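You operate a simulated robot arm through the tools that you are given. There is no shell and no other tool.

You run a simulated robot arm. Do the job below in one go: nothing can be reset, and whatever is moved stays where it is left.

TASK
Run the wiper board's window shut and wipe the finger marks off it.
Fine: window knob back to off before the wipe; use the green rag and put it back; leave the board's other switches as they are; leave the red supply knob. What is to be rubbed or washed off counts as gone when no trace of it is left.

The check looks at the end state, three seconds after you hand in, the way a careful person would. Anything else that was tipped, shoved, dropped, spilled or broken makes it a failure.

THE ROBOT
A 7-joint arm with a two-finger parallel gripper, fixed in place. Base frame: the origin is at the foot of the arm, x ahead of it, y to its left, z up. Units: mm, degrees, N and s.
Its first joint turns from -166.0 to 166.0 degrees. Payload 4.4 kg.
The TCP is the grasp point between the finger pads, 23 mm short of the fingertips. In the tool frame z runs along the fingers and y along their closing line. The gripper opens to 94 mm. The fingers are 38 mm wide and 10 mm thick; the gripper's body (54 by 96 mm) begins 39 mm behind the TCP.
Orientation is that of the tool frame in the base frame, as [roll, pitch, yaw] about the fixed x, y, z axes, in that order (R = Rz(yaw) Ry(pitch) Rx(roll)). With the fingers straight down and closing along the base's y, the tool's x points along the base's -x, its y along +y and its z along -z.

THE INTERFACE
- The arm moves only by the tool drive_tool. Its argument "increments" is text: rows parted by semicolons, each of 7 numbers parted by spaces: the shift along the base's x, y, z in mm, then the turn, a rotation vector about the base's x, y, z in degrees, then the opening, from 0 (shut) to 1 (fully open). In form: x y z wx wy wz claw; .... A call has 1 to 20 rows; each row is the pose to reach, as a shift and turn from the pose commanded when the call began. Each row takes 0.2 s and may step no farther than 50 mm and 8.6 degrees from the row before; otherwise, or with a gripper value out of range, the whole call is refused. Where a pose cannot be reached the arm comes as near as it can. A force on the tool above 90 N (or 10 N above the force at the start of the call, whichever is more), or a blocked arm, ends the call early, and 0.2 s more pass. The fingers move at their own pace (about 72 mm/s each) and stop on an object; they squeeze with about 44 N. The grip force told is the motor's: it shows also when the fingers shut on nothing. Time passes only in rows, and 0.2 s behind the last, so rows that repeat a pose let the fingers close. It gives the time, the measured TCP pose, the force on the tool (base axes), the opening and the grip force at its end, in the units of the frame above (readings bear some noise), with the torque about the TCP (base axes, N m) and any sound that the robot's microphone picked up.
- Cameras (640 x 400 px; columns grow to the right, rows downward): "scene" is fixed at [220.7, 651, 1815.5]; the picture's right is [-0.72, -0.70, 0.00], its down [-0.48, 0.49, -0.73] and it looks along [0.51, -0.52, -0.68] (base axes); focal length 359 px, centre (320, 200). "wrist" rides on the gripper at [86, 16, -74] in the tool frame; the picture's right is [-0.18, 0.98, 0.00], its down [-0.58, -0.11, -0.81] and it looks along [-0.79, -0.15, 0.59] (tool axes); focal length 243 px, centre (320, 200).
- grab_frame(camera): a new picture of that camera. It takes no simulated time.
- locate(camera, pixels): for up to 12 pixels [column, row] of the newest picture of that camera ("zoom" is the newest enlarged one), the place [x, y, z] in the base frame of the surface seen there, good to about 2 mm. It takes no simulated time.
- inspect(camera, box): a new picture of the part [left, top, right, bottom] of that camera's present view, enlarged. It takes no simulated time.
- sign_off(): hands the job in; it is judged then, once.

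Unless the task says otherwise, let go and move clear before handing in.

The tools are called after "Emit:" by a JSON object that holds its "api" and its "payload". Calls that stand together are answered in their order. drive_tool: Moves the arm, as the interface text tells. Its arguments: {"type":"object","properties":{"increments":{"type":"string"}},"required":["increments"]} The other tools are called the same way: grab_frame (camera) takes a picture; locate (camera, pixels) gives the place of the surface under pixels of a picture; inspect (camera, box) takes an enlarged picture of a part of a camera's view; sign_off () hands the job in.

At the start:

```text
t: 0.0
ee_pos: [585.8, -198.9, 1379.3]
ee_rot: [180.0, 0.0, -180.0]
contact_force: [0.0, 0.0, -0.2]
torque: [0.0, -0.01, 0.0]
grip_width: 94.2
grip_force: 0.1
```

scene: 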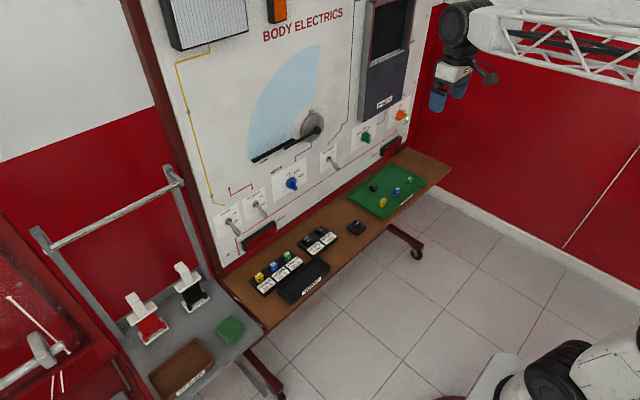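
wrist: 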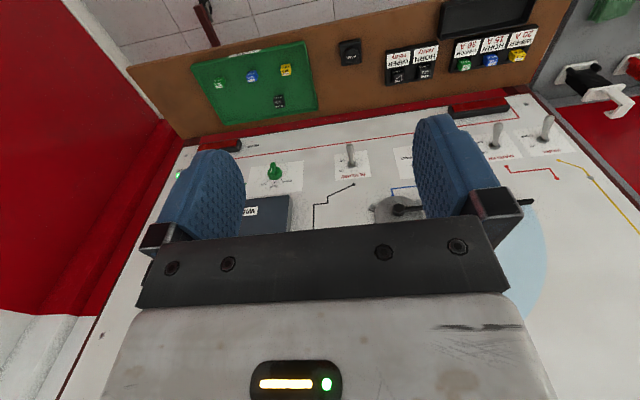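

The scene shows a vertical "BODY ELECTRICS" board with a window at upper right (about 385,60), several switches and knobs, and a green rag on the trolley at about (231,330). I'll enlarge the relevant parts.

Emit:
{"api": "inspect", "payload": {"camera": "scene", "box": [340, 0, 440, 130]}}

Emit:
{"api": "inspect", "payload": {"camera": "scene", "box": [310, 90, 430, 180]}}

Emit:
{"api": "inspect", "payload": {"camera": "scene", "box": [200, 150, 350, 260]}}

Emit:
{"api": "inspect", "payload": {"camera": "scene", "box": [100, 240, 300, 400]}}

Emit:
{"api": "inspect", "payload": {"camera": "scene", "box": [150, 0, 350, 140]}}

```text
3.08 times, centred on (390, 65) of scene
```

zoom: 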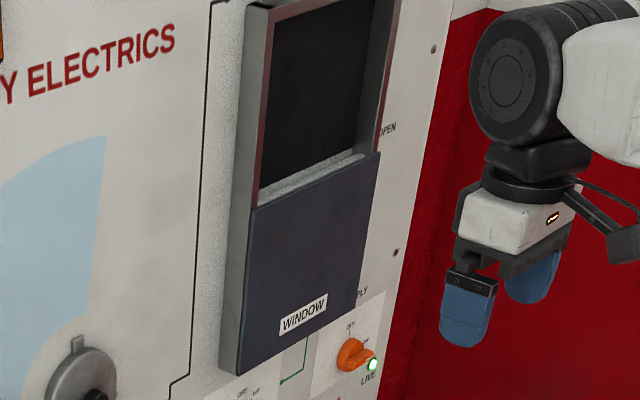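

```text
4.44 times, centred on (370, 135) of scene
```

zoom: 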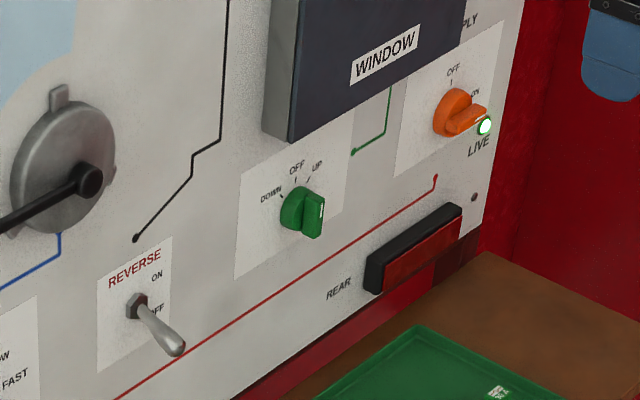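

```text
3.64 times, centred on (275, 205) of scene
```

zoom: 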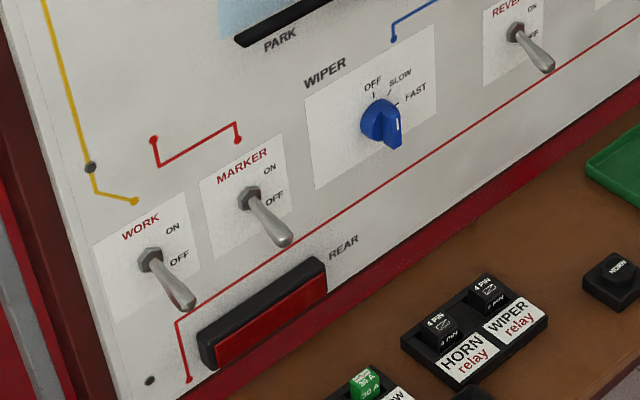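

```text
2.50 times, centred on (200, 320) of scene
```

zoom: 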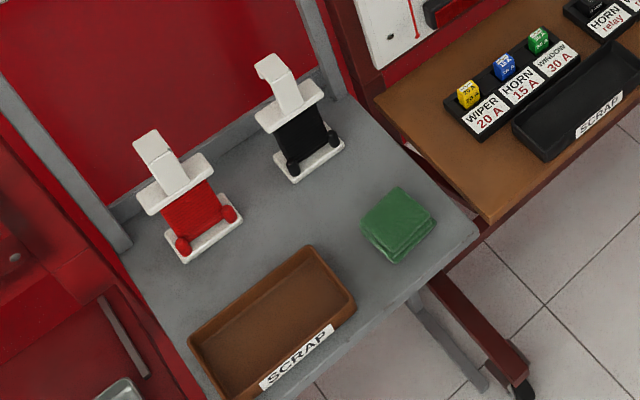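

```text
2.86 times, centred on (250, 70) of scene
```

zoom: 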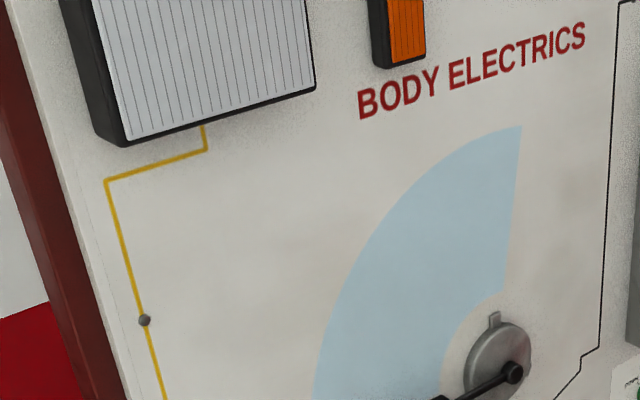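

The board carries a green WINDOW knob (zoom 300,210) with DOWN/OFF/UP, an orange supply knob at LIVE, and a half-lowered glass. I'll locate the key features in 3D.

Emit:
{"api": "inspect", "payload": {"camera": "scene", "box": [345, 110, 425, 160]}}

Emit:
{"api": "locate", "payload": {"camera": "scene", "pixels": [[366, 137], [368, 139], [360, 130], [357, 143], [370, 100], [385, 105], [395, 80], [362, 110], [231, 330], [403, 114], [330, 165], [425, 160]]}}

```text
8.00 times, centred on (385, 135) of scene
```

zoom: 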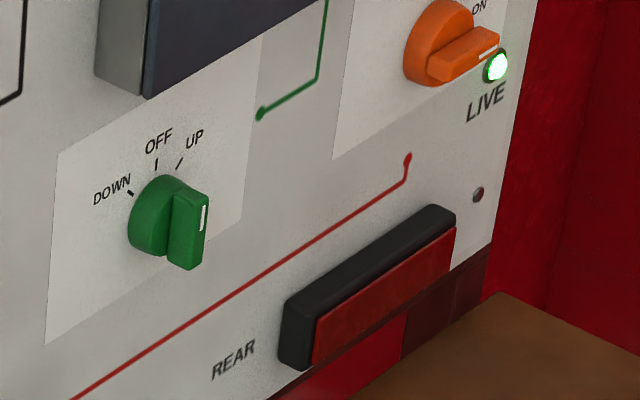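

```text
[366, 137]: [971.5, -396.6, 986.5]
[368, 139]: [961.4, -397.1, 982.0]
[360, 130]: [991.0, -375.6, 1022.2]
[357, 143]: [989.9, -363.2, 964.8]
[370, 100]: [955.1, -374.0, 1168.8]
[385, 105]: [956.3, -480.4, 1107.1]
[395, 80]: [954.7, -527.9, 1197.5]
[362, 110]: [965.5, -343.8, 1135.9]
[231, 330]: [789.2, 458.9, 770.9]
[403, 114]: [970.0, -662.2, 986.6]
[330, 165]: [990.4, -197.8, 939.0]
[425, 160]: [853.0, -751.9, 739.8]
```

Emit:
{"api": "inspect", "payload": {"camera": "scene", "box": [350, 0, 430, 50]}}

Emit:
{"api": "locate", "payload": {"camera": "scene", "pixels": [[373, 67], [380, 62], [397, 55], [405, 50], [385, 30], [366, 50], [409, 50], [364, 117], [398, 95], [380, 5], [412, 10], [366, 5]]}}

Emit:
{"api": "inspect", "payload": {"camera": "scene", "box": [350, 40, 430, 120]}}

```text
8.00 times, centred on (390, 25) of scene
```

zoom: 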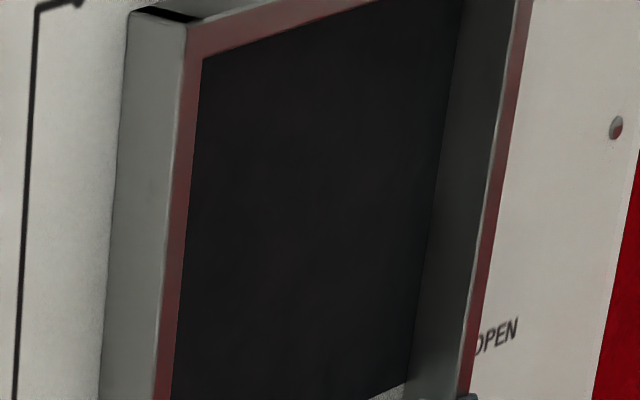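

```text
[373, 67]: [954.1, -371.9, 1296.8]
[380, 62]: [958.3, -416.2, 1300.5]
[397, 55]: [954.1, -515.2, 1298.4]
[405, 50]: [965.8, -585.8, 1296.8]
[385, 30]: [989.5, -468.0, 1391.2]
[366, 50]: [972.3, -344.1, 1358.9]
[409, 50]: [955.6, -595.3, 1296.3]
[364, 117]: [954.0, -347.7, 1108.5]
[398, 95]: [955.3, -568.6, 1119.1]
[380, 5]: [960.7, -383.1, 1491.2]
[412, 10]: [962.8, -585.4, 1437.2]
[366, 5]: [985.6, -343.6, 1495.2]
```

```text
5.00 times, centred on (390, 80) of scene
```

zoom: 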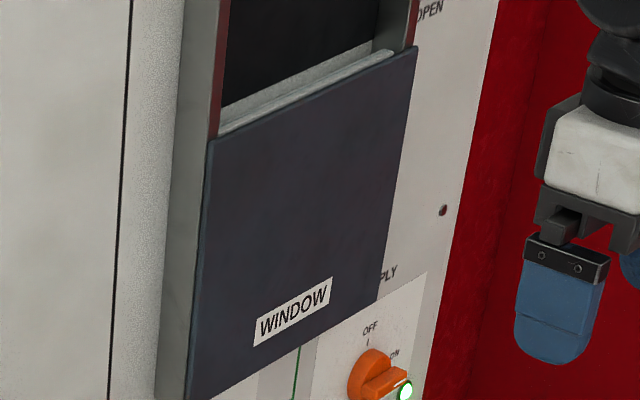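

The glass is fully down behind the navy panel (opening y -360…-590, z 1300…1500), board plane x≈990, and the window knob is near (961,-397,985). I'll move to a standoff with the fingers turned to point at the board (+x).

Emit:
{"api": "drive_tool", "payload": {"increments": "0 -18 -30 0 -8.4 0 0.6; 0 -36 -60 0 -16.8 0 0.6; 0 -54 -90 0 -25.2 0 0.6; 10 -72 -120 0 -33.6 0 0.6; 20 -90 -150 0 -42 0 0.6; 30 -108 -180 0 -50 0 0.6; 45 -126 -210 0 -58 0 0.6; 60 -144 -240 0 -66 0 0.6; 80 -162 -270 0 -74 0 0.6; 100 -180 -300 0 -82 0 0.6; 120 -196 -330 0 -90 0 0.6; 120 -196 -345 0 -90 0 0.6; 120 -196 -345 0 -90 0 0.6"}}

Emit:
{"api": "grab_frame", "payload": {"camera": "wrist"}}

Emit:
{"api": "grab_frame", "payload": {"camera": "scene"}}

```text
t: 2.8
ee_pos: [706.4, -394.9, 1033.6]
ee_rot: [167.4, 90.0, 167.5]
contact_force: [0.3, -0.3, 0.5]
torque: [0.02, -0.01, 0.0]
grip_width: 56.3
grip_force: 0.0
```

```text
taken
```

wrist: 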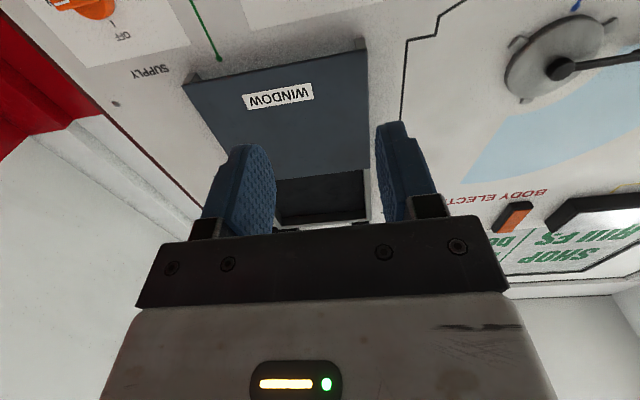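

```text
taken
```

scene: 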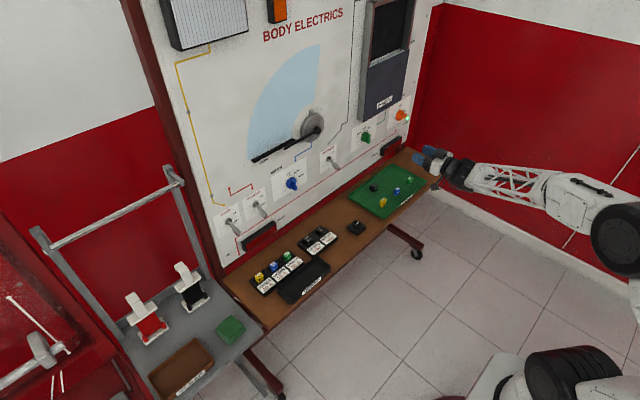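

The gripper now points at the board with the fingers 56 mm open. I'll measure the green knob more exactly in an enlarged view before approaching.

Emit:
{"api": "inspect", "payload": {"camera": "scene", "box": [352, 122, 384, 152]}}

```text
13.33 times, centred on (368, 137) of scene
```

zoom: 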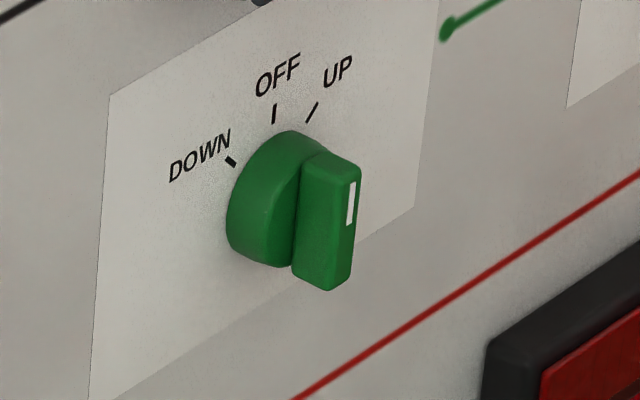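

Emit:
{"api": "locate", "payload": {"camera": "zoom", "pixels": [[350, 185], [346, 230], [340, 280], [355, 175], [320, 200], [312, 270], [250, 210], [290, 160], [275, 112], [312, 112], [230, 162], [325, 165]]}}

```text
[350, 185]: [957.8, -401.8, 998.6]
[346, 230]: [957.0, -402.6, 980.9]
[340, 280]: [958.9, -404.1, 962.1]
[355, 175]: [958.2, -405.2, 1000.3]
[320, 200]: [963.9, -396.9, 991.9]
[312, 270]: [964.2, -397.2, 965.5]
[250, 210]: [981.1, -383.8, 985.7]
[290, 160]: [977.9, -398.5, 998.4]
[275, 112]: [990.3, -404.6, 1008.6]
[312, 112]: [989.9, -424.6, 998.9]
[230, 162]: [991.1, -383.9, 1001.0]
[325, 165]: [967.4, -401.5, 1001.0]
```

The ridge centre is about y=-403, z=982, spanning x 957–975, vertical at OFF; UP is ~45° clockwise. I'll approach with fingers straddling it.

Emit:
{"api": "drive_tool", "payload": {"increments": "40 -8 -30 0 0 0 0.5; 80 -8 -52 0 0 0 0.5; 125 -8 -52 0 0 0 0.5; 170 -8 -52 0 0 0 0.5; 190 -8 -52 0 0 0 0.5; 190 -8 -52 0 0 0 0.5"}}

Emit:
{"api": "grab_frame", "payload": {"camera": "wrist"}}

Emit:
{"api": "inspect", "payload": {"camera": "scene", "box": [345, 105, 425, 165]}}

```text
refused: row 1 steps farther than a row can; nothing moved
```

```text
taken
```

wrist: 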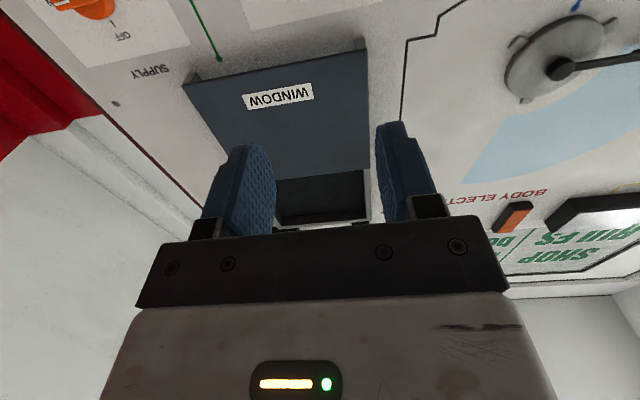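

```text
6.67 times, centred on (385, 135) of scene
```

zoom: 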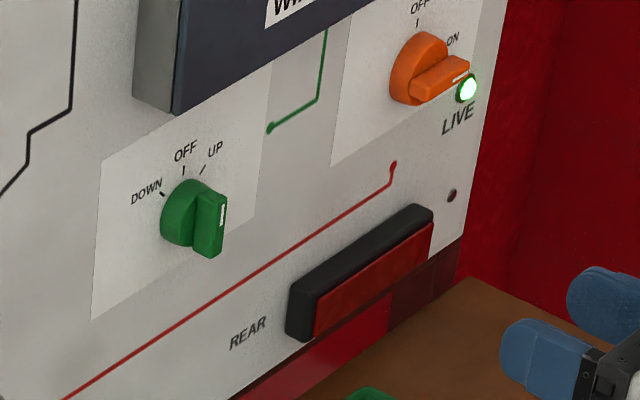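

The call was refused because row 1 stepped 50.6 mm; nothing moved. I'll resend with smaller steps.

Emit:
{"api": "drive_tool", "payload": {"increments": "35 -4 -26 0 0 0 0.5; 70 -8 -52 0 0 0 0.5; 110 -8 -52 0 0 0 0.5; 150 -8 -52 0 0 0 0.5; 190 -8 -52 0 0 0 0.5; 190 -8 -52 0 0 0 0.5"}}

Emit:
{"api": "grab_frame", "payload": {"camera": "wrist"}}

Emit:
{"api": "inspect", "payload": {"camera": "scene", "box": [345, 105, 425, 165]}}

```text
t: 4.2
ee_pos: [895.8, -402.0, 983.1]
ee_rot: [-52.1, 90.0, -52.0]
contact_force: [0.6, 0.2, 0.1]
torque: [-0.02, 0.03, 0.02]
grip_width: 46.9
grip_force: 0.1
```

```text
taken
```

wrist: 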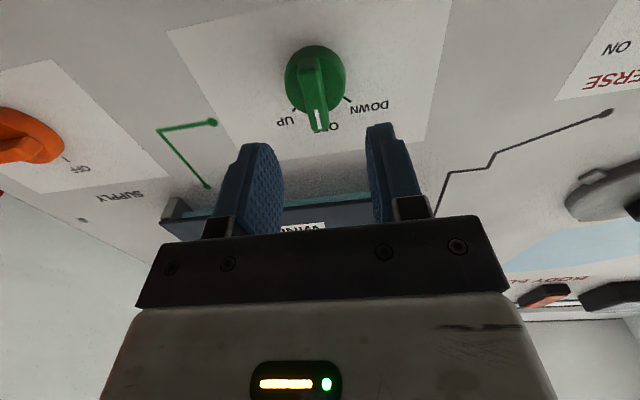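

```text
6.67 times, centred on (385, 135) of scene
```

zoom: 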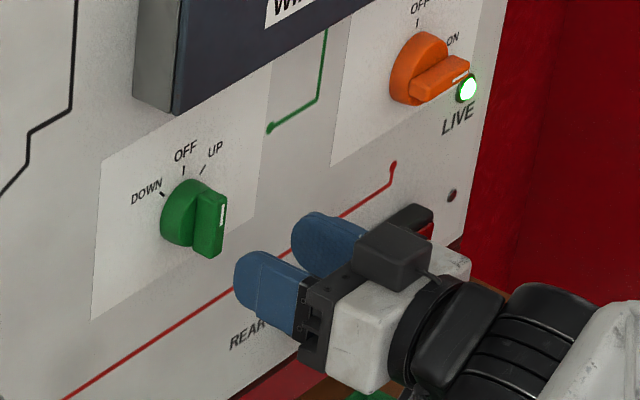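

The knob is aligned between the fingers (wrist 318,85). I'll advance ~53 mm so the tips straddle the ridge, then close.

Emit:
{"api": "drive_tool", "payload": {"increments": "25 -0.5 -0.5 0 0 0 0.5; 45 -0.5 -0.5 0 0 0 0.5; 52 -0.5 -0.5 0 0 0 0.5; 52 -0.5 -0.5 0 0 0 0.3; 52 -0.5 -0.5 0 0 0 0; 52 -0.5 -0.5 0 0 0 0; 52 -0.5 -0.5 0 0 0 0"}}

Emit:
{"api": "grab_frame", "payload": {"camera": "wrist"}}

Emit:
{"api": "inspect", "payload": {"camera": "scene", "box": [345, 105, 425, 165]}}

```text
t: 5.8
ee_pos: [946.7, -405.9, 981.9]
ee_rot: [-92.0, 90.0, -92.0]
contact_force: [18.3, -54.9, -1.4]
torque: [-0.09, 1.02, -0.72]
grip_width: 12.8
grip_force: 44.8
```

```text
taken
```

wrist: 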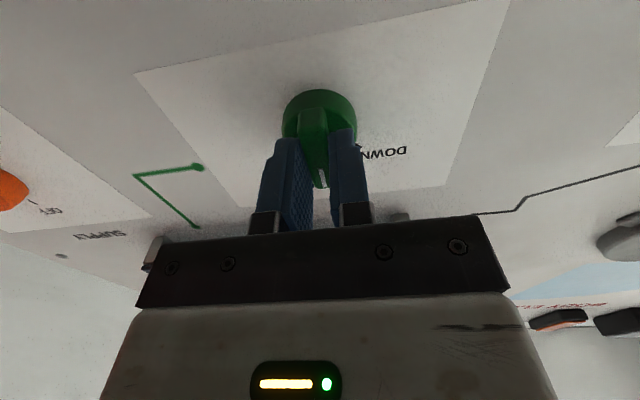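

```text
6.67 times, centred on (385, 135) of scene
```

zoom: 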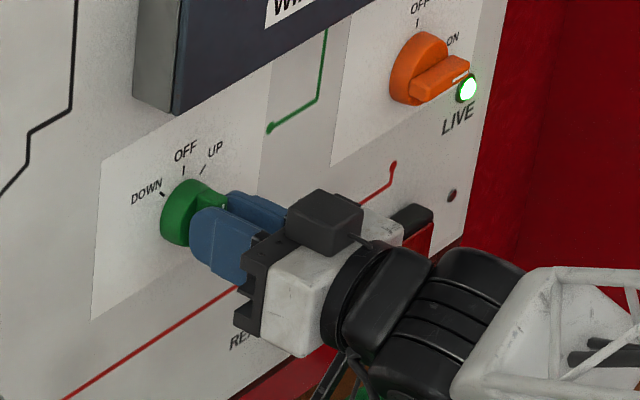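

The ridge is gripped (12.8 mm), with a -55 N side load because the knob centre is ~3 mm further in -y. I'll shift to relax it before turning.

Emit:
{"api": "drive_tool", "payload": {"increments": "-1.5 -2.5 0 0 0 0 0; -1.5 -2.5 0 0 0 0 0"}}

```text
t: 6.4
ee_pos: [946.4, -404.1, 982.6]
ee_rot: [-2.0, 90.0, -1.9]
contact_force: [36.3, -36.2, -0.7]
torque: [-0.1, -0.08, -0.55]
grip_width: 13.0
grip_force: 45.8
```

Emit:
{"api": "drive_tool", "payload": {"increments": "2 -2.5 0 0 0 0 0; 2 -2.5 0 0 0 0 0; 2 -2.5 0 0 0 0 0"}}

```text
t: 7.2
ee_pos: [947.6, -405.4, 982.4]
ee_rot: [-84.7, 89.9, -84.4]
contact_force: [-35.0, 48.5, 12.9]
torque: [0.06, -0.31, 0.68]
grip_width: 12.8
grip_force: 45.2
```

The neutral point is about x=947.2, y=-407.2. I'll centre there and turn clockwise (+x) toward UP.

Emit:
{"api": "drive_tool", "payload": {"increments": "-1 1.3 0 0 0 0 0; -1 1.3 0 8 0 0 0; -1 1.3 0 16 0 0 0; -1 1.3 0 24 0 0 0; -1 1.3 0 24 0 0 0"}}

Emit:
{"api": "grab_frame", "payload": {"camera": "wrist"}}

Emit:
{"api": "inspect", "payload": {"camera": "scene", "box": [340, 0, 440, 150]}}

```text
t: 8.4
ee_pos: [946.6, -405.0, 981.6]
ee_rot: [90.1, 66.0, 90.1]
contact_force: [31.6, 43.8, -1.6]
torque: [0.08, 0.27, 0.67]
grip_width: 12.9
grip_force: 45.5
```

```text
taken
```

wrist: 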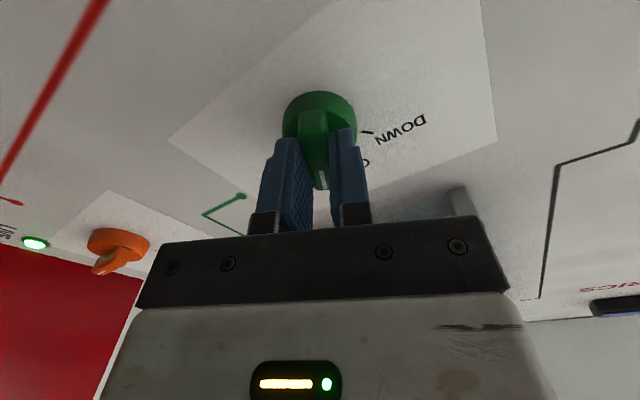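

```text
2.67 times, centred on (390, 75) of scene
```

zoom: 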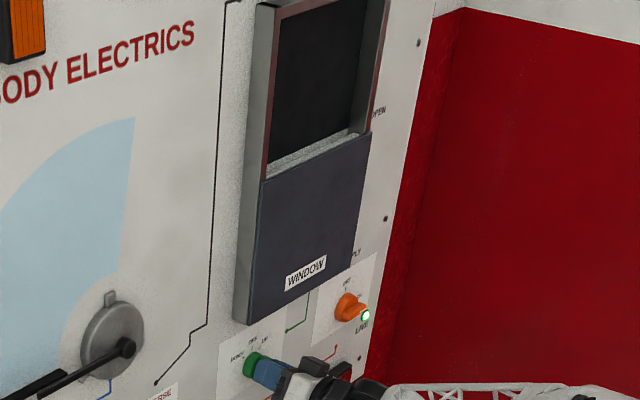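

The knob follows freely (24°, tiny torque) and the glass is unchanged. I'll continue to ~45°.

Emit:
{"api": "drive_tool", "payload": {"increments": "0.5 0 0 7 0 0 0; 0.5 0 0 14 0 0 0; 0.5 0 0 21 0 0 0; 0.5 0 0 21 0 0 0"}}

Emit:
{"api": "grab_frame", "payload": {"camera": "wrist"}}

Emit:
{"api": "inspect", "payload": {"camera": "scene", "box": [340, 0, 440, 150]}}

```text
t: 9.4
ee_pos: [946.9, -406.6, 980.9]
ee_rot: [90.1, 44.9, 90.0]
contact_force: [-1.4, 45.8, -3.4]
torque: [-0.02, 0.21, 1.03]
grip_width: 13.1
grip_force: 44.5
```

```text
taken
```

wrist: 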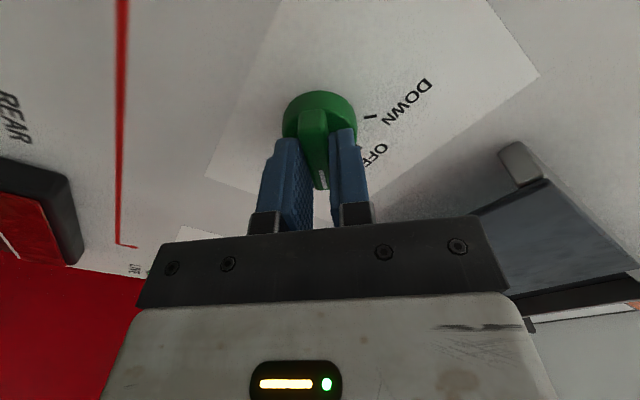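

```text
2.67 times, centred on (390, 75) of scene
```

zoom: 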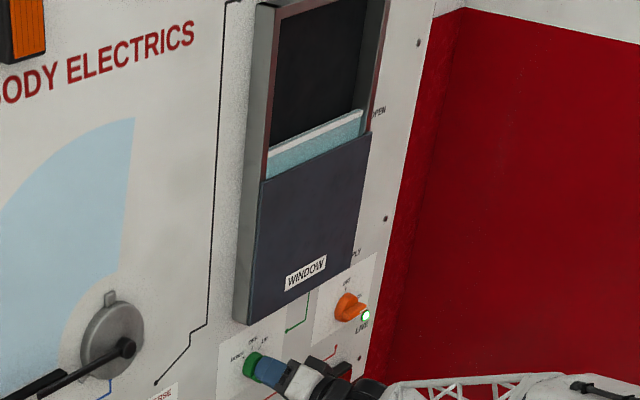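

The glass is rising (zoom 315,145). I'll hold here and watch.

Emit:
{"api": "drive_tool", "payload": {"increments": "0 -1 0 0 0 0 0; 0 -1 0 0 0 0 0; 0 -1 0 0 0 0 0; 0 -1 0 0 0 0 0; 0 -1 0 0 0 0 0"}}

Emit:
{"api": "inspect", "payload": {"camera": "scene", "box": [340, 0, 440, 150]}}

```text
t: 10.6
ee_pos: [947.8, -406.7, 983.0]
ee_rot: [90.1, 45.0, 90.0]
contact_force: [-10.4, 46.0, -2.0]
torque: [0.11, 0.13, 0.89]
grip_width: 12.8
grip_force: 44.6
```

```text
2.67 times, centred on (390, 75) of scene
```

zoom: 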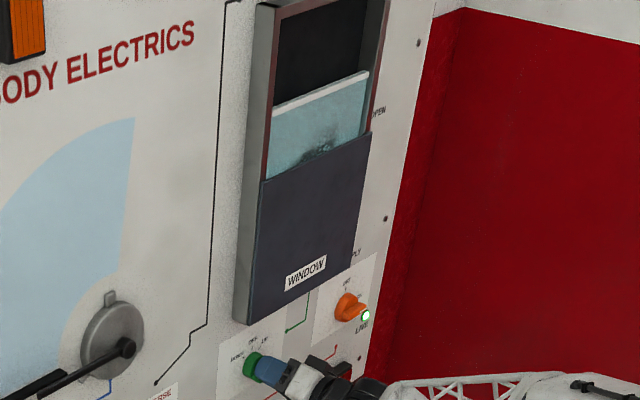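

The glass is about 40% up and smudges are showing. I'll keep holding, easing y by +1.5.

Emit:
{"api": "drive_tool", "payload": {"increments": "0 1.5 0 0 0 0 0; 0 1.5 0 0 0 0 0; 0 1.5 0 0 0 0 0; 0 1.5 0 0 0 0 0; 0 1.5 0 0 0 0 0; 0 1.5 0 0 0 0 0; 0 1.5 0 0 0 0 0"}}

Emit:
{"api": "inspect", "payload": {"camera": "scene", "box": [340, 0, 440, 150]}}

```text
t: 12.2
ee_pos: [946.6, -407.8, 982.2]
ee_rot: [89.9, 45.0, 89.8]
contact_force: [22.0, -13.4, -5.7]
torque: [-0.03, -0.29, -0.57]
grip_width: 12.7
grip_force: 44.3
```

```text
2.67 times, centred on (390, 75) of scene
```

zoom: 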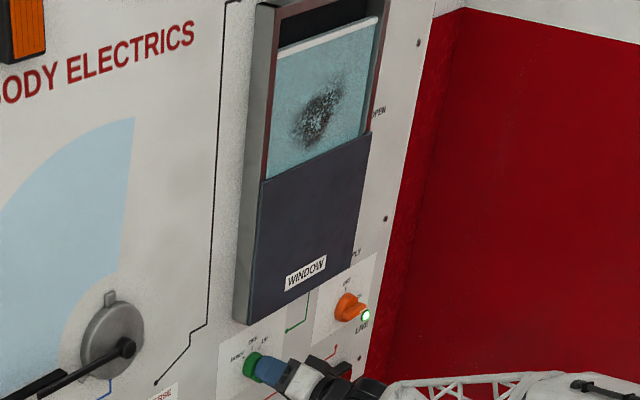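

Nearly closed; the mark sits mid-glass. Holding a bit longer.

Emit:
{"api": "drive_tool", "payload": {"increments": "0 0 0 0 0 0 0; 0 0 0 0 0 0 0; 0 0 0 0 0 0 0; 0 0 0 0 0 0 0"}}

Emit:
{"api": "inspect", "payload": {"camera": "scene", "box": [340, 0, 440, 80]}}

```text
t: 13.2
ee_pos: [948.0, -407.6, 981.4]
ee_rot: [90.1, 45.0, 89.8]
contact_force: [22.9, -30.6, -2.1]
torque: [-0.11, -0.11, -0.61]
grip_width: 12.8
grip_force: 45.1
```

```text
5.00 times, centred on (390, 40) of scene
```

zoom: 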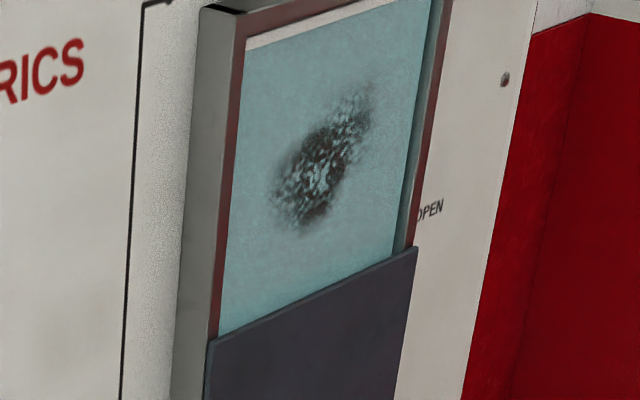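

The glass appears at or near the top frame (white edge at zoom 340,22). I'll hold briefly and compare.

Emit:
{"api": "drive_tool", "payload": {"increments": "0 0 0 0 0 0 0; 0 0 0 0 0 0 0"}}

Emit:
{"api": "inspect", "payload": {"camera": "scene", "box": [340, 0, 440, 80]}}

```text
t: 13.8
ee_pos: [948.3, -406.8, 981.8]
ee_rot: [90.0, 45.0, 89.9]
contact_force: [22.1, -39.4, 0.5]
torque: [-0.04, -0.11, -0.66]
grip_width: 12.8
grip_force: 45.2
```

```text
5.00 times, centred on (390, 40) of scene
```

zoom: 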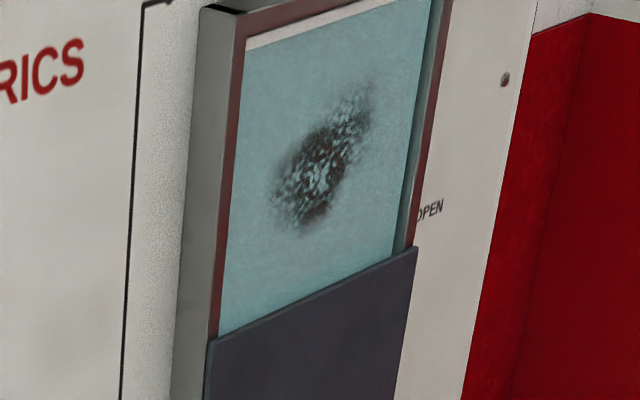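

The glass has stopped (identical picture), so the window is shut. I'll turn the knob back -45° to OFF.

Emit:
{"api": "drive_tool", "payload": {"increments": "0 -0.5 0 -8 0 0 0; 0 -0.5 0 -16 0 0 0; 0 -0.5 0 -24 0 0 0; 0 -0.5 0 -32 0 0 0; 0 -0.5 0 -40 0 0 0; 0 -0.5 0 -45 0 0 0; 0 -0.5 0 -45 0 0 0"}}

Emit:
{"api": "grab_frame", "payload": {"camera": "wrist"}}

Emit:
{"api": "inspect", "payload": {"camera": "scene", "box": [345, 105, 425, 165]}}

```text
t: 15.4
ee_pos: [947.0, -404.2, 983.0]
ee_rot: [-58.1, 89.9, -58.0]
contact_force: [-27.0, 31.2, 22.4]
torque: [0.08, -0.8, 0.48]
grip_width: 13.0
grip_force: 45.0
```

```text
taken
```

wrist: 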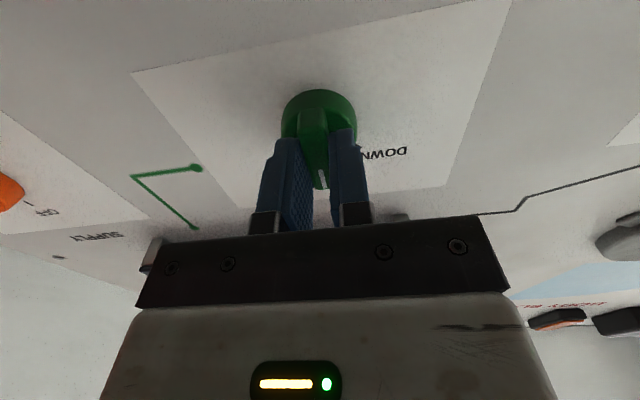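

```text
6.67 times, centred on (385, 135) of scene
```

zoom: 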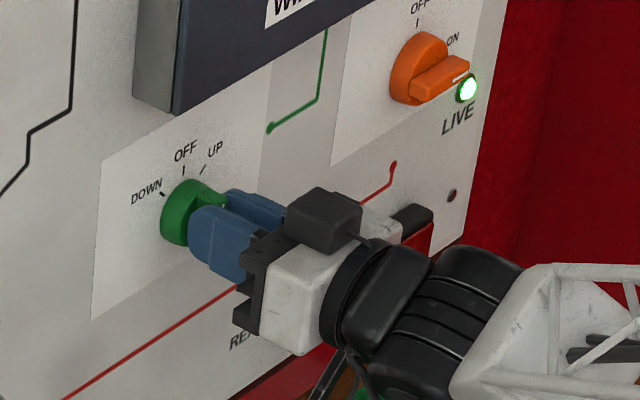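

The knob is back vertical like at the start. I'll open, back off, and check knob and window.

Emit:
{"api": "drive_tool", "payload": {"increments": "-0.5 0.7 0 0 0 0 0.25; -0.5 0.7 0 0 0 0 0.5; -0.5 0.7 0 0 0 0 0.5; -30 0.7 0 0 0 0 0.5; -70 0.7 0 0 0 0 0.5; -110 0.7 0 0 0 0 0.5; -150 0.7 0 0 0 0 0.5; -190 0.7 0 0 0 0 0.5"}}

Emit:
{"api": "inspect", "payload": {"camera": "scene", "box": [345, 105, 425, 165]}}

Emit:
{"api": "inspect", "payload": {"camera": "scene", "box": [340, 0, 440, 80]}}

Emit:
{"api": "locate", "payload": {"camera": "zoom", "pixels": [[300, 220], [350, 100], [275, 190], [372, 85], [322, 150], [250, 70], [415, 20], [225, 320], [395, 240], [240, 40], [300, 235], [330, 130]]}}

```text
t: 17.2
ee_pos: [757.6, -405.0, 981.4]
ee_rot: [-33.6, 90.0, -33.6]
contact_force: [-0.4, -0.3, 0.0]
torque: [0.01, 0.01, 0.05]
grip_width: 47.0
grip_force: 0.1
```

```text
6.67 times, centred on (385, 135) of scene
```

zoom: 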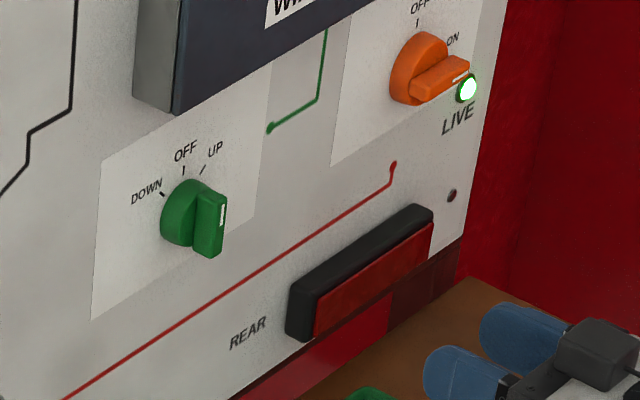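

```text
5.00 times, centred on (390, 40) of scene
```

zoom: 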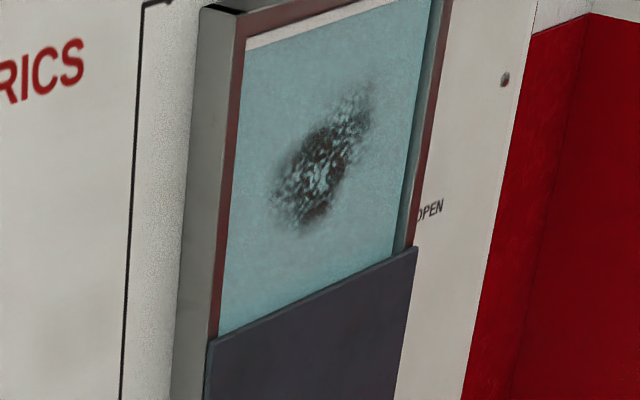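

```text
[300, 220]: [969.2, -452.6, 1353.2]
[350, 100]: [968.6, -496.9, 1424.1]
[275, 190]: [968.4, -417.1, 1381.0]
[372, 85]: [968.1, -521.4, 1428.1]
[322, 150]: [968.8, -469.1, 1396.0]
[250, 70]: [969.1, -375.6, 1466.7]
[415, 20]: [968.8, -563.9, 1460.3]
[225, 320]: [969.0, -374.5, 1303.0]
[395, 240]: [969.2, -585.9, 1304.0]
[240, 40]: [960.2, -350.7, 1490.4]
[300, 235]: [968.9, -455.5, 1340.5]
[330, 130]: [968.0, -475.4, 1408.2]
```

The knob is at OFF, the window shut; glass plane x≈969, marks span about y -410…-535, z 1335…1445. Next I examine the rag and its surroundings.

Emit:
{"api": "inspect", "payload": {"camera": "scene", "box": [200, 300, 264, 350]}}

Emit:
{"api": "locate", "payload": {"camera": "zoom", "pixels": [[290, 140], [380, 200], [300, 330], [170, 270], [190, 235], [300, 360], [370, 240], [290, 100], [430, 200], [150, 300], [450, 300], [290, 230]]}}

Emit:
{"api": "locate", "payload": {"camera": "scene", "pixels": [[45, 245], [110, 205], [172, 172], [180, 268], [190, 295], [135, 300], [180, 365], [200, 260], [240, 340], [262, 310], [163, 350], [215, 360]]}}

```text
8.00 times, centred on (232, 325) of scene
```

zoom: 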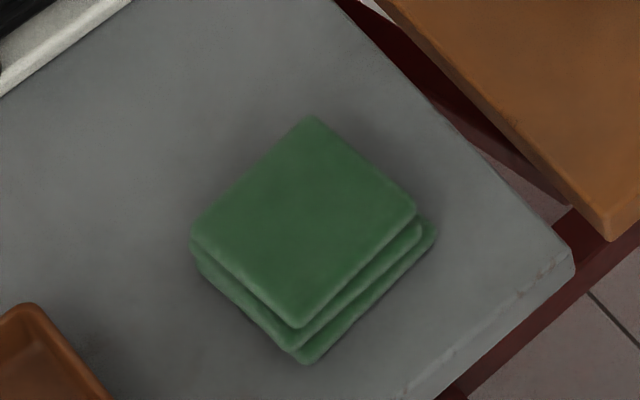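

```text
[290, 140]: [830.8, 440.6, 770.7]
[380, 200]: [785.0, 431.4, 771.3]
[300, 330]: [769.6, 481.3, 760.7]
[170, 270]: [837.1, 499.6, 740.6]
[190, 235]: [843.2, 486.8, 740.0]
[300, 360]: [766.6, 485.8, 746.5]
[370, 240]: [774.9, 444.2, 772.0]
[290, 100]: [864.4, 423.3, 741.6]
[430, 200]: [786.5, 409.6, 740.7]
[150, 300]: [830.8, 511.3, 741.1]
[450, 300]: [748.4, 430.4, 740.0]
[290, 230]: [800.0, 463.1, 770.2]
```

```text
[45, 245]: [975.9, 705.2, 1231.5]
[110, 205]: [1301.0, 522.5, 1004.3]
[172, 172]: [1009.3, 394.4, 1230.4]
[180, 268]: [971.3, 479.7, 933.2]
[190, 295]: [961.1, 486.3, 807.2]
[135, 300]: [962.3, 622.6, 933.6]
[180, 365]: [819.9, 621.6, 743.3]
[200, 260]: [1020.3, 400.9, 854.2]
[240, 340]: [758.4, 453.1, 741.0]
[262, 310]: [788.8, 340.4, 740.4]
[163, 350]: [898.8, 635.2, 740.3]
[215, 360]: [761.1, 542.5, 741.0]
```

Emit:
{"api": "locate", "payload": {"camera": "zoom", "pixels": [[312, 119], [312, 124], [408, 206], [414, 212], [298, 322], [200, 236], [194, 236], [250, 172], [365, 158], [360, 262], [245, 280], [255, 178]]}}

```text
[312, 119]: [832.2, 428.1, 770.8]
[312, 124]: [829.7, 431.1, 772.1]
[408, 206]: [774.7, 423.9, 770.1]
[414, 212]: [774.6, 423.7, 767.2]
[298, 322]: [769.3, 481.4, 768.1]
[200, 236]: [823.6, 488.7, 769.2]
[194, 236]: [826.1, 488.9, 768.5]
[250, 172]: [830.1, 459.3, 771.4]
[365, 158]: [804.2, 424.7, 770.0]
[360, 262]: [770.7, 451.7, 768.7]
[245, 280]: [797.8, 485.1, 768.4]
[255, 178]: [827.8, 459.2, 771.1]
```

The rag is ~60×60×30 mm, centred near (800,455), yawed ~5°, top z=771 on the trolley at 740. I'll bring the arm back to tool-down and swing to a point above it.

Emit:
{"api": "drive_tool", "payload": {"increments": "-11 34 15 0 8.2 0 0.8; -22 68 30 0 16.4 0 0.8; -33 102 45 0 24.6 0 0.8; -44 136 60 0 32.8 0 0.8; -55 170 75 0 41 0 0.8; -66 204 90 0 49.2 0 0.8; -77 238 105 0 57.4 0 0.8; -88 272 120 0 65.6 0 0.8; -99 306 135 0 73.8 0 0.8; -110 340 150 0 82 0 0.8; -118 376 168 0 90 0 0.8; -118 376 168 0 90 0 0.8"}}

Emit:
{"api": "grab_frame", "payload": {"camera": "scene"}}

```text
t: 19.8
ee_pos: [639.5, -28.9, 1150.8]
ee_rot: [180.0, 0.0, -180.0]
contact_force: [0.0, 0.7, -0.4]
torque: [-0.01, -0.01, 0.02]
grip_width: 75.2
grip_force: 0.0
```

```text
taken
```

scene: 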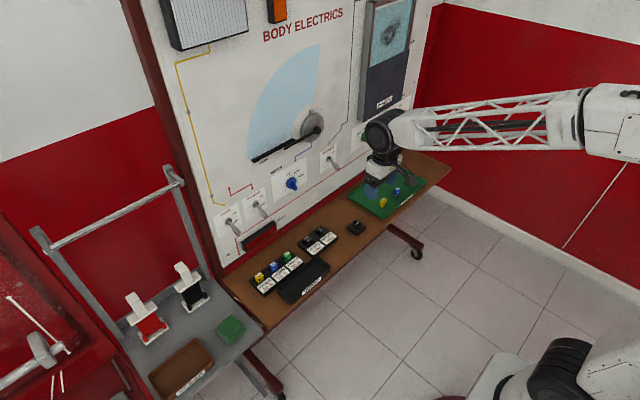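

The tool is down again at (640,-29,1151). I'll move above the rag with a 5° yaw and wide-open fingers.

Emit:
{"api": "drive_tool", "payload": {"increments": "12 38 -15 0 0 0.5 0.8; 24 76 -30 0 0 1 0.85; 36 114 -45 0 0 1.5 0.9; 48 152 -60 0 0 2 0.9; 60 190 -75 0 0 2.5 0.9; 72 228 -90 0 0 3 0.9; 84 266 -110 0 0 3.5 0.9; 96 304 -130 0 0 4 0.9; 108 342 -150 0 0 4.5 0.9; 120 380 -170 0 0 5 0.9; 132 418 -190 0 0 5 0.9; 145 452 -215 0 0 5 0.9; 160 485 -240 0 0 5 0.9; 160 485 -280 0 0 5 0.9; 160 485 -280 0 0 5 0.9"}}

Emit:
{"api": "grab_frame", "payload": {"camera": "wrist"}}

Emit:
{"api": "inspect", "payload": {"camera": "scene", "box": [150, 230, 310, 360]}}

```text
t: 23.0
ee_pos: [799.4, 457.3, 870.0]
ee_rot: [180.0, 0.0, -175.0]
contact_force: [1.0, 0.9, 0.1]
torque: [0.01, -0.01, 0.02]
grip_width: 84.6
grip_force: 0.2
```

```text
taken
```

wrist: 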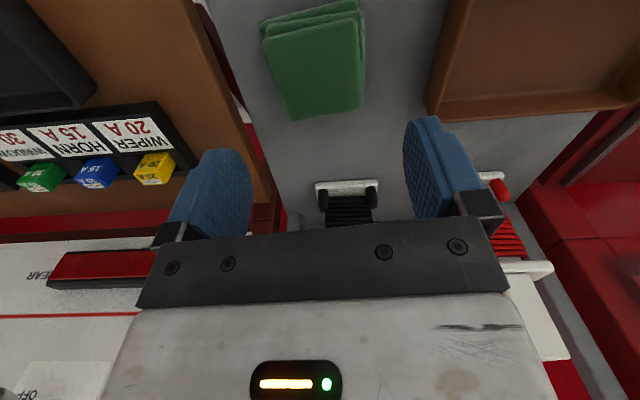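

```text
3.08 times, centred on (230, 295) of scene
```

zoom: 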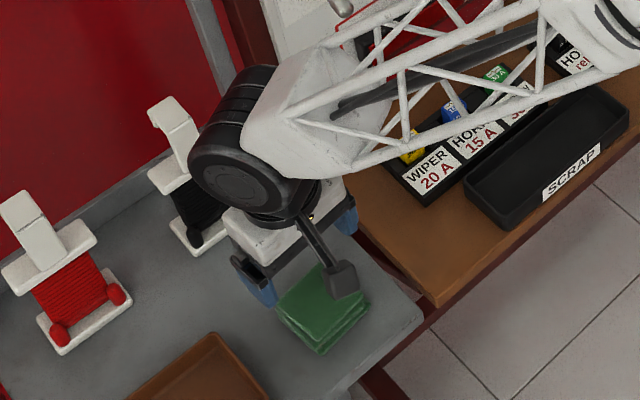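

Emit:
{"api": "locate", "payload": {"camera": "wrist", "pixels": [[268, 48], [290, 115], [360, 105], [355, 18], [310, 70], [275, 75], [361, 60], [320, 112]]}}

Emit:
{"api": "inspect", "payload": {"camera": "wrist", "box": [240, 0, 400, 140]}}

```text
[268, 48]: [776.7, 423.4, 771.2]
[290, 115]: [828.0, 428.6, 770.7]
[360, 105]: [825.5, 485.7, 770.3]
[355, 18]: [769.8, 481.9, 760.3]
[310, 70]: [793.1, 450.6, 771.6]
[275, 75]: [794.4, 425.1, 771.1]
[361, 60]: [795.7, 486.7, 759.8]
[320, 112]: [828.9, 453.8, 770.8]
```

```text
2.86 times, centred on (320, 70) of wrist
```

zoom: 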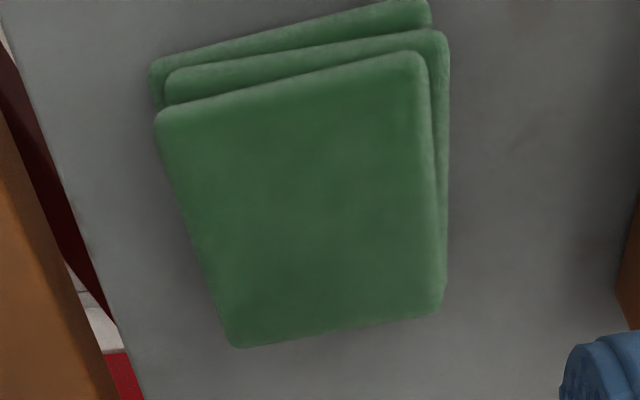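

The rag centre is (799.5,455.5), well aligned with the fingers. I'll descend to TCP z≈774 (tips 11 mm above the tray) and close.

Emit:
{"api": "drive_tool", "payload": {"increments": "0 1 -40 0 0 0 0.92; 0 1 -75 0 0 0 0.92; 0 1 -95 0 0 0 0.92; 0 1 -95 0 0 0 0.92; 0 1 -95 0 0 0 0.7; 0 1 -95 0 0 0 0.4; 0 1 -95 0 0 0 0.2; 0 1 -95 0 0 0 0; 0 1 -95 0 0 0 0"}}

Emit:
{"api": "grab_frame", "payload": {"camera": "wrist"}}

```text
t: 25.0
ee_pos: [799.5, 456.5, 773.8]
ee_rot: [-179.9, 0.0, -175.1]
contact_force: [0.6, -0.1, -0.3]
torque: [-0.03, -0.03, -0.01]
grip_width: 69.2
grip_force: 43.9
```

```text
taken
```

wrist: 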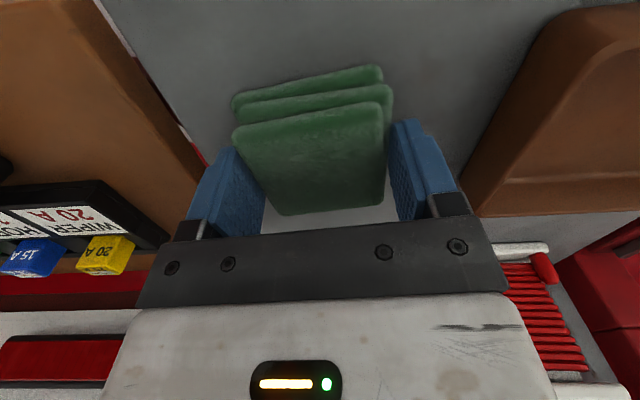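

The fingers stopped on the rag at 69 mm with 44 N. I'll lift a little and check that it comes along.

Emit:
{"api": "drive_tool", "payload": {"increments": "0 0 20 0 0 0 0; 0 0 50 0 0 0 0; 0 0 90 0 0 0 0; 0 0 90 0 0 0 0"}}

Emit:
{"api": "grab_frame", "payload": {"camera": "wrist"}}

Emit:
{"api": "inspect", "payload": {"camera": "scene", "box": [150, 230, 310, 360]}}

```text
t: 26.0
ee_pos: [799.6, 454.8, 865.0]
ee_rot: [-180.0, 0.0, -174.9]
contact_force: [0.7, 0.4, -0.7]
torque: [0.03, -0.03, 0.0]
grip_width: 69.1
grip_force: 44.6
```

```text
taken
```

wrist: 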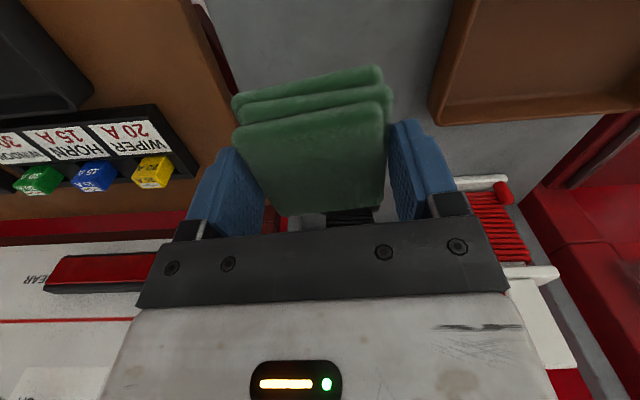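

```text
3.08 times, centred on (230, 295) of scene
```

zoom: 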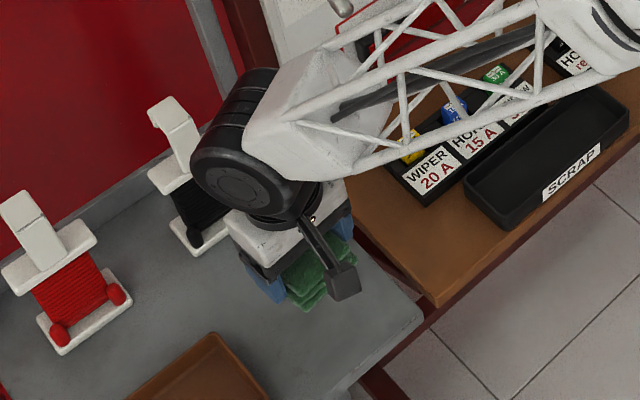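

The rag lifted cleanly with ~12 mm beyond the fingertips. I'll swing back the same way and undo the yaw.

Emit:
{"api": "drive_tool", "payload": {"increments": "0 0 40 0 0 0 0; -14 -36 65 0 0 0 0; -28 -72 85 0 0 0 0; -40 -110 105 0 0 0 0; -52 -148 125 0 0 -0.5 0; -64 -186 145 0 0 -1 0; -76 -224 165 0 0 -1.5 0; -88 -262 185 0 0 -2 0; -100 -300 205 0 0 -2.5 0; -112 -338 225 0 0 -3 0; -124 -376 245 0 0 -3.5 0; -136 -414 260 0 0 -4 0; -148 -452 275 0 0 -4.5 0; -160 -486 285 0 0 -5 0; -160 -486 285 0 0 -5 0"}}

Emit:
{"api": "grab_frame", "payload": {"camera": "wrist"}}

```text
t: 29.2
ee_pos: [640.3, -30.5, 1149.6]
ee_rot: [-180.0, -0.1, -180.0]
contact_force: [-0.3, 0.2, 0.0]
torque: [0.04, 0.01, 0.0]
grip_width: 69.2
grip_force: 43.7
```

```text
taken
```

wrist: 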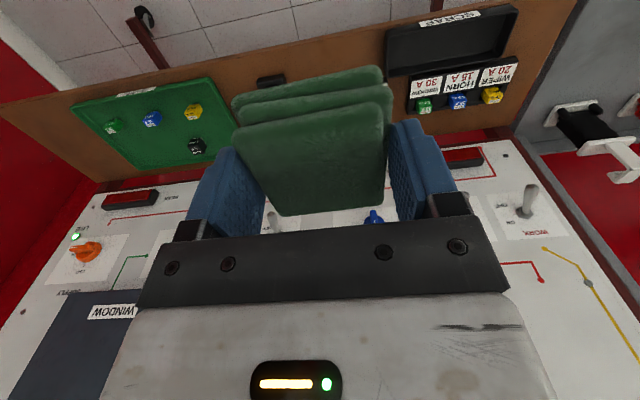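

Rag still held. I'll rotate the fingers toward the board again while moving to a standoff at (800,-470,1390).

Emit:
{"api": "drive_tool", "payload": {"increments": "0 -36 20 0 -7.5 0 0; 0 -74 40 0 -15 0 0; 0 -112 60 0 -22.5 0 0; 10 -150 80 0 -30 0 0; 20 -188 100 0 -37.5 0 0; 35 -226 120 0 -45 0 0; 50 -264 140 0 -52.5 0 0; 65 -302 160 0 -60 0 0; 85 -338 180 0 -67.5 0 0; 105 -374 200 0 -75 0 0; 130 -408 220 0 -82.5 0 0; 160 -440 240 0 -90 0 0; 160 -440 240 0 -90 0 0"}}

Emit:
{"api": "grab_frame", "payload": {"camera": "wrist"}}

Emit:
{"api": "grab_frame", "payload": {"camera": "scene"}}

```text
t: 32.0
ee_pos: [799.4, -467.5, 1391.4]
ee_rot: [-24.7, 89.8, -24.6]
contact_force: [0.3, 0.7, -0.8]
torque: [-0.05, -0.01, 0.0]
grip_width: 68.9
grip_force: 44.2
```

```text
taken
```

wrist: 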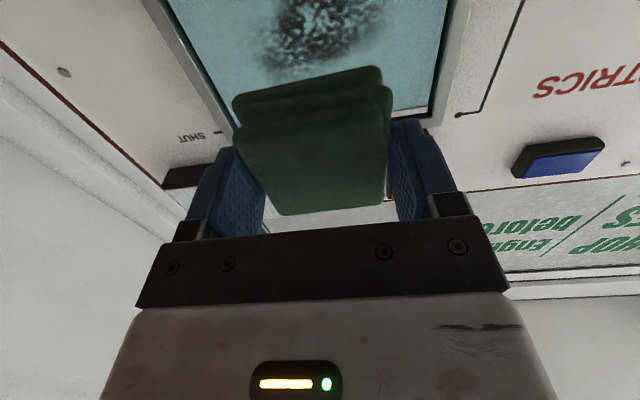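

```text
taken
```

scene: 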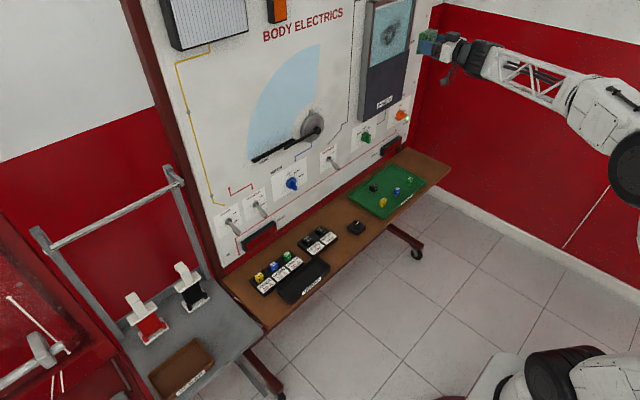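

The glass with marks and a SHUT tick (wrist ~215,132) are in view. I'll measure the mark extents and the frame opening from here.

Emit:
{"api": "inspect", "payload": {"camera": "wrist", "box": [140, 0, 500, 150]}}

Emit:
{"api": "locate", "payload": {"camera": "wrist", "pixels": [[195, 137], [218, 132], [260, 60], [285, 75], [375, 20], [340, 60], [210, 60], [230, 100], [443, 30], [425, 105], [165, 5], [410, 108]]}}

```text
1.78 times, centred on (320, 75) of wrist
```

zoom: 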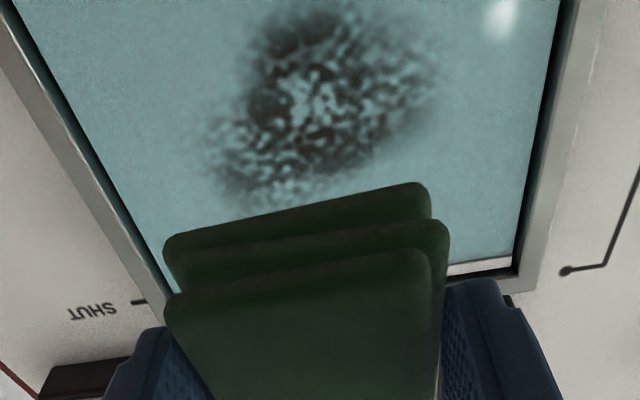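

```text
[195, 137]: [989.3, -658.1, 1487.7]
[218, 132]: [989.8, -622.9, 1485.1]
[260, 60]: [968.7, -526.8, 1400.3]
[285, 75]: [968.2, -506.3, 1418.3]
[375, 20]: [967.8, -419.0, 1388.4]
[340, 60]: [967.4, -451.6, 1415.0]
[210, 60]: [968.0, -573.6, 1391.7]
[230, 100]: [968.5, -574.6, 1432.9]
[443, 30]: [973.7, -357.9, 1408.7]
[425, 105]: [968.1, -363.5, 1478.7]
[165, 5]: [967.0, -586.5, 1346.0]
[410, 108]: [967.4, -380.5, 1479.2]
```

The SHUT tick (z≈1486) matches the glass top, so it's fully shut. I'll approach inside the frame at y=-430, z=1352 and touch the glass gently.

Emit:
{"api": "drive_tool", "payload": {"increments": "35 20 -20 0 0 0 0; 75 40 -38 0 0 0 0; 105 40 -38 0 0 0 0; 122 40 -38 0 0 0 0; 128 40 -38 0 0 0 0; 131 40 -38 0 0 0 0; 133 40 -38 0 0 0 0; 133 40 -38 0 0 0 0"}}

Emit:
{"api": "grab_frame", "payload": {"camera": "wrist"}}

Emit:
{"api": "inspect", "payload": {"camera": "scene", "box": [340, 0, 440, 80]}}

```text
t: 33.8
ee_pos: [932.2, -429.3, 1350.8]
ee_rot: [-72.3, 90.0, -72.1]
contact_force: [0.0, -1.1, -0.5]
torque: [-0.01, 0.03, 0.0]
grip_width: 68.8
grip_force: 44.7
```

```text
taken
```

wrist: 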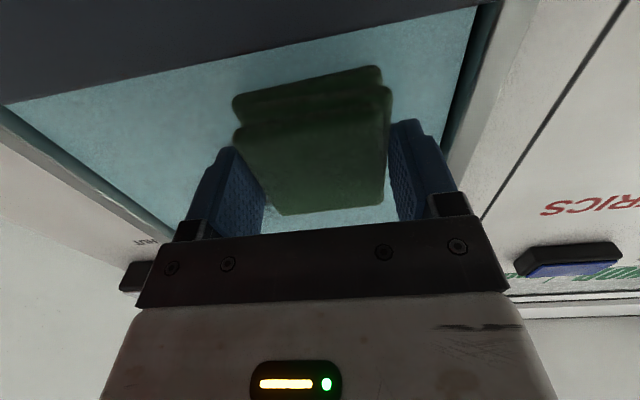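

```text
5.00 times, centred on (390, 40) of scene
```

zoom: 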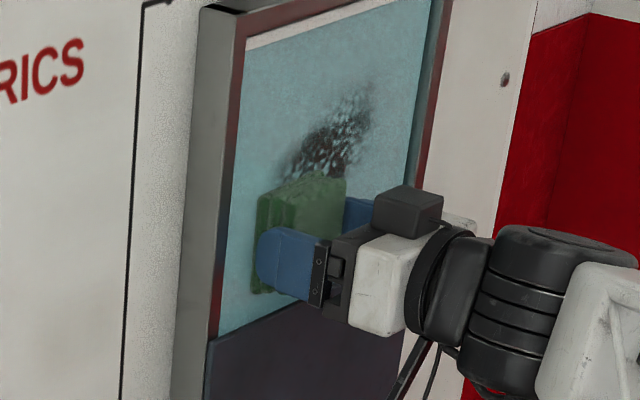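

No contact force yet at x=932. I'll creep forward in 1 mm steps.

Emit:
{"api": "drive_tool", "payload": {"increments": "1 0 0 0 0 0 0; 2 0 0 0 0 0 0; 2 0 0 0 0 0 0"}}

```text
t: 34.6
ee_pos: [933.1, -430.6, 1351.1]
ee_rot: [104.2, 90.0, 104.1]
contact_force: [-55.4, 11.0, -13.2]
torque: [-0.08, 0.12, 0.38]
grip_width: 69.4
grip_force: 44.1
```

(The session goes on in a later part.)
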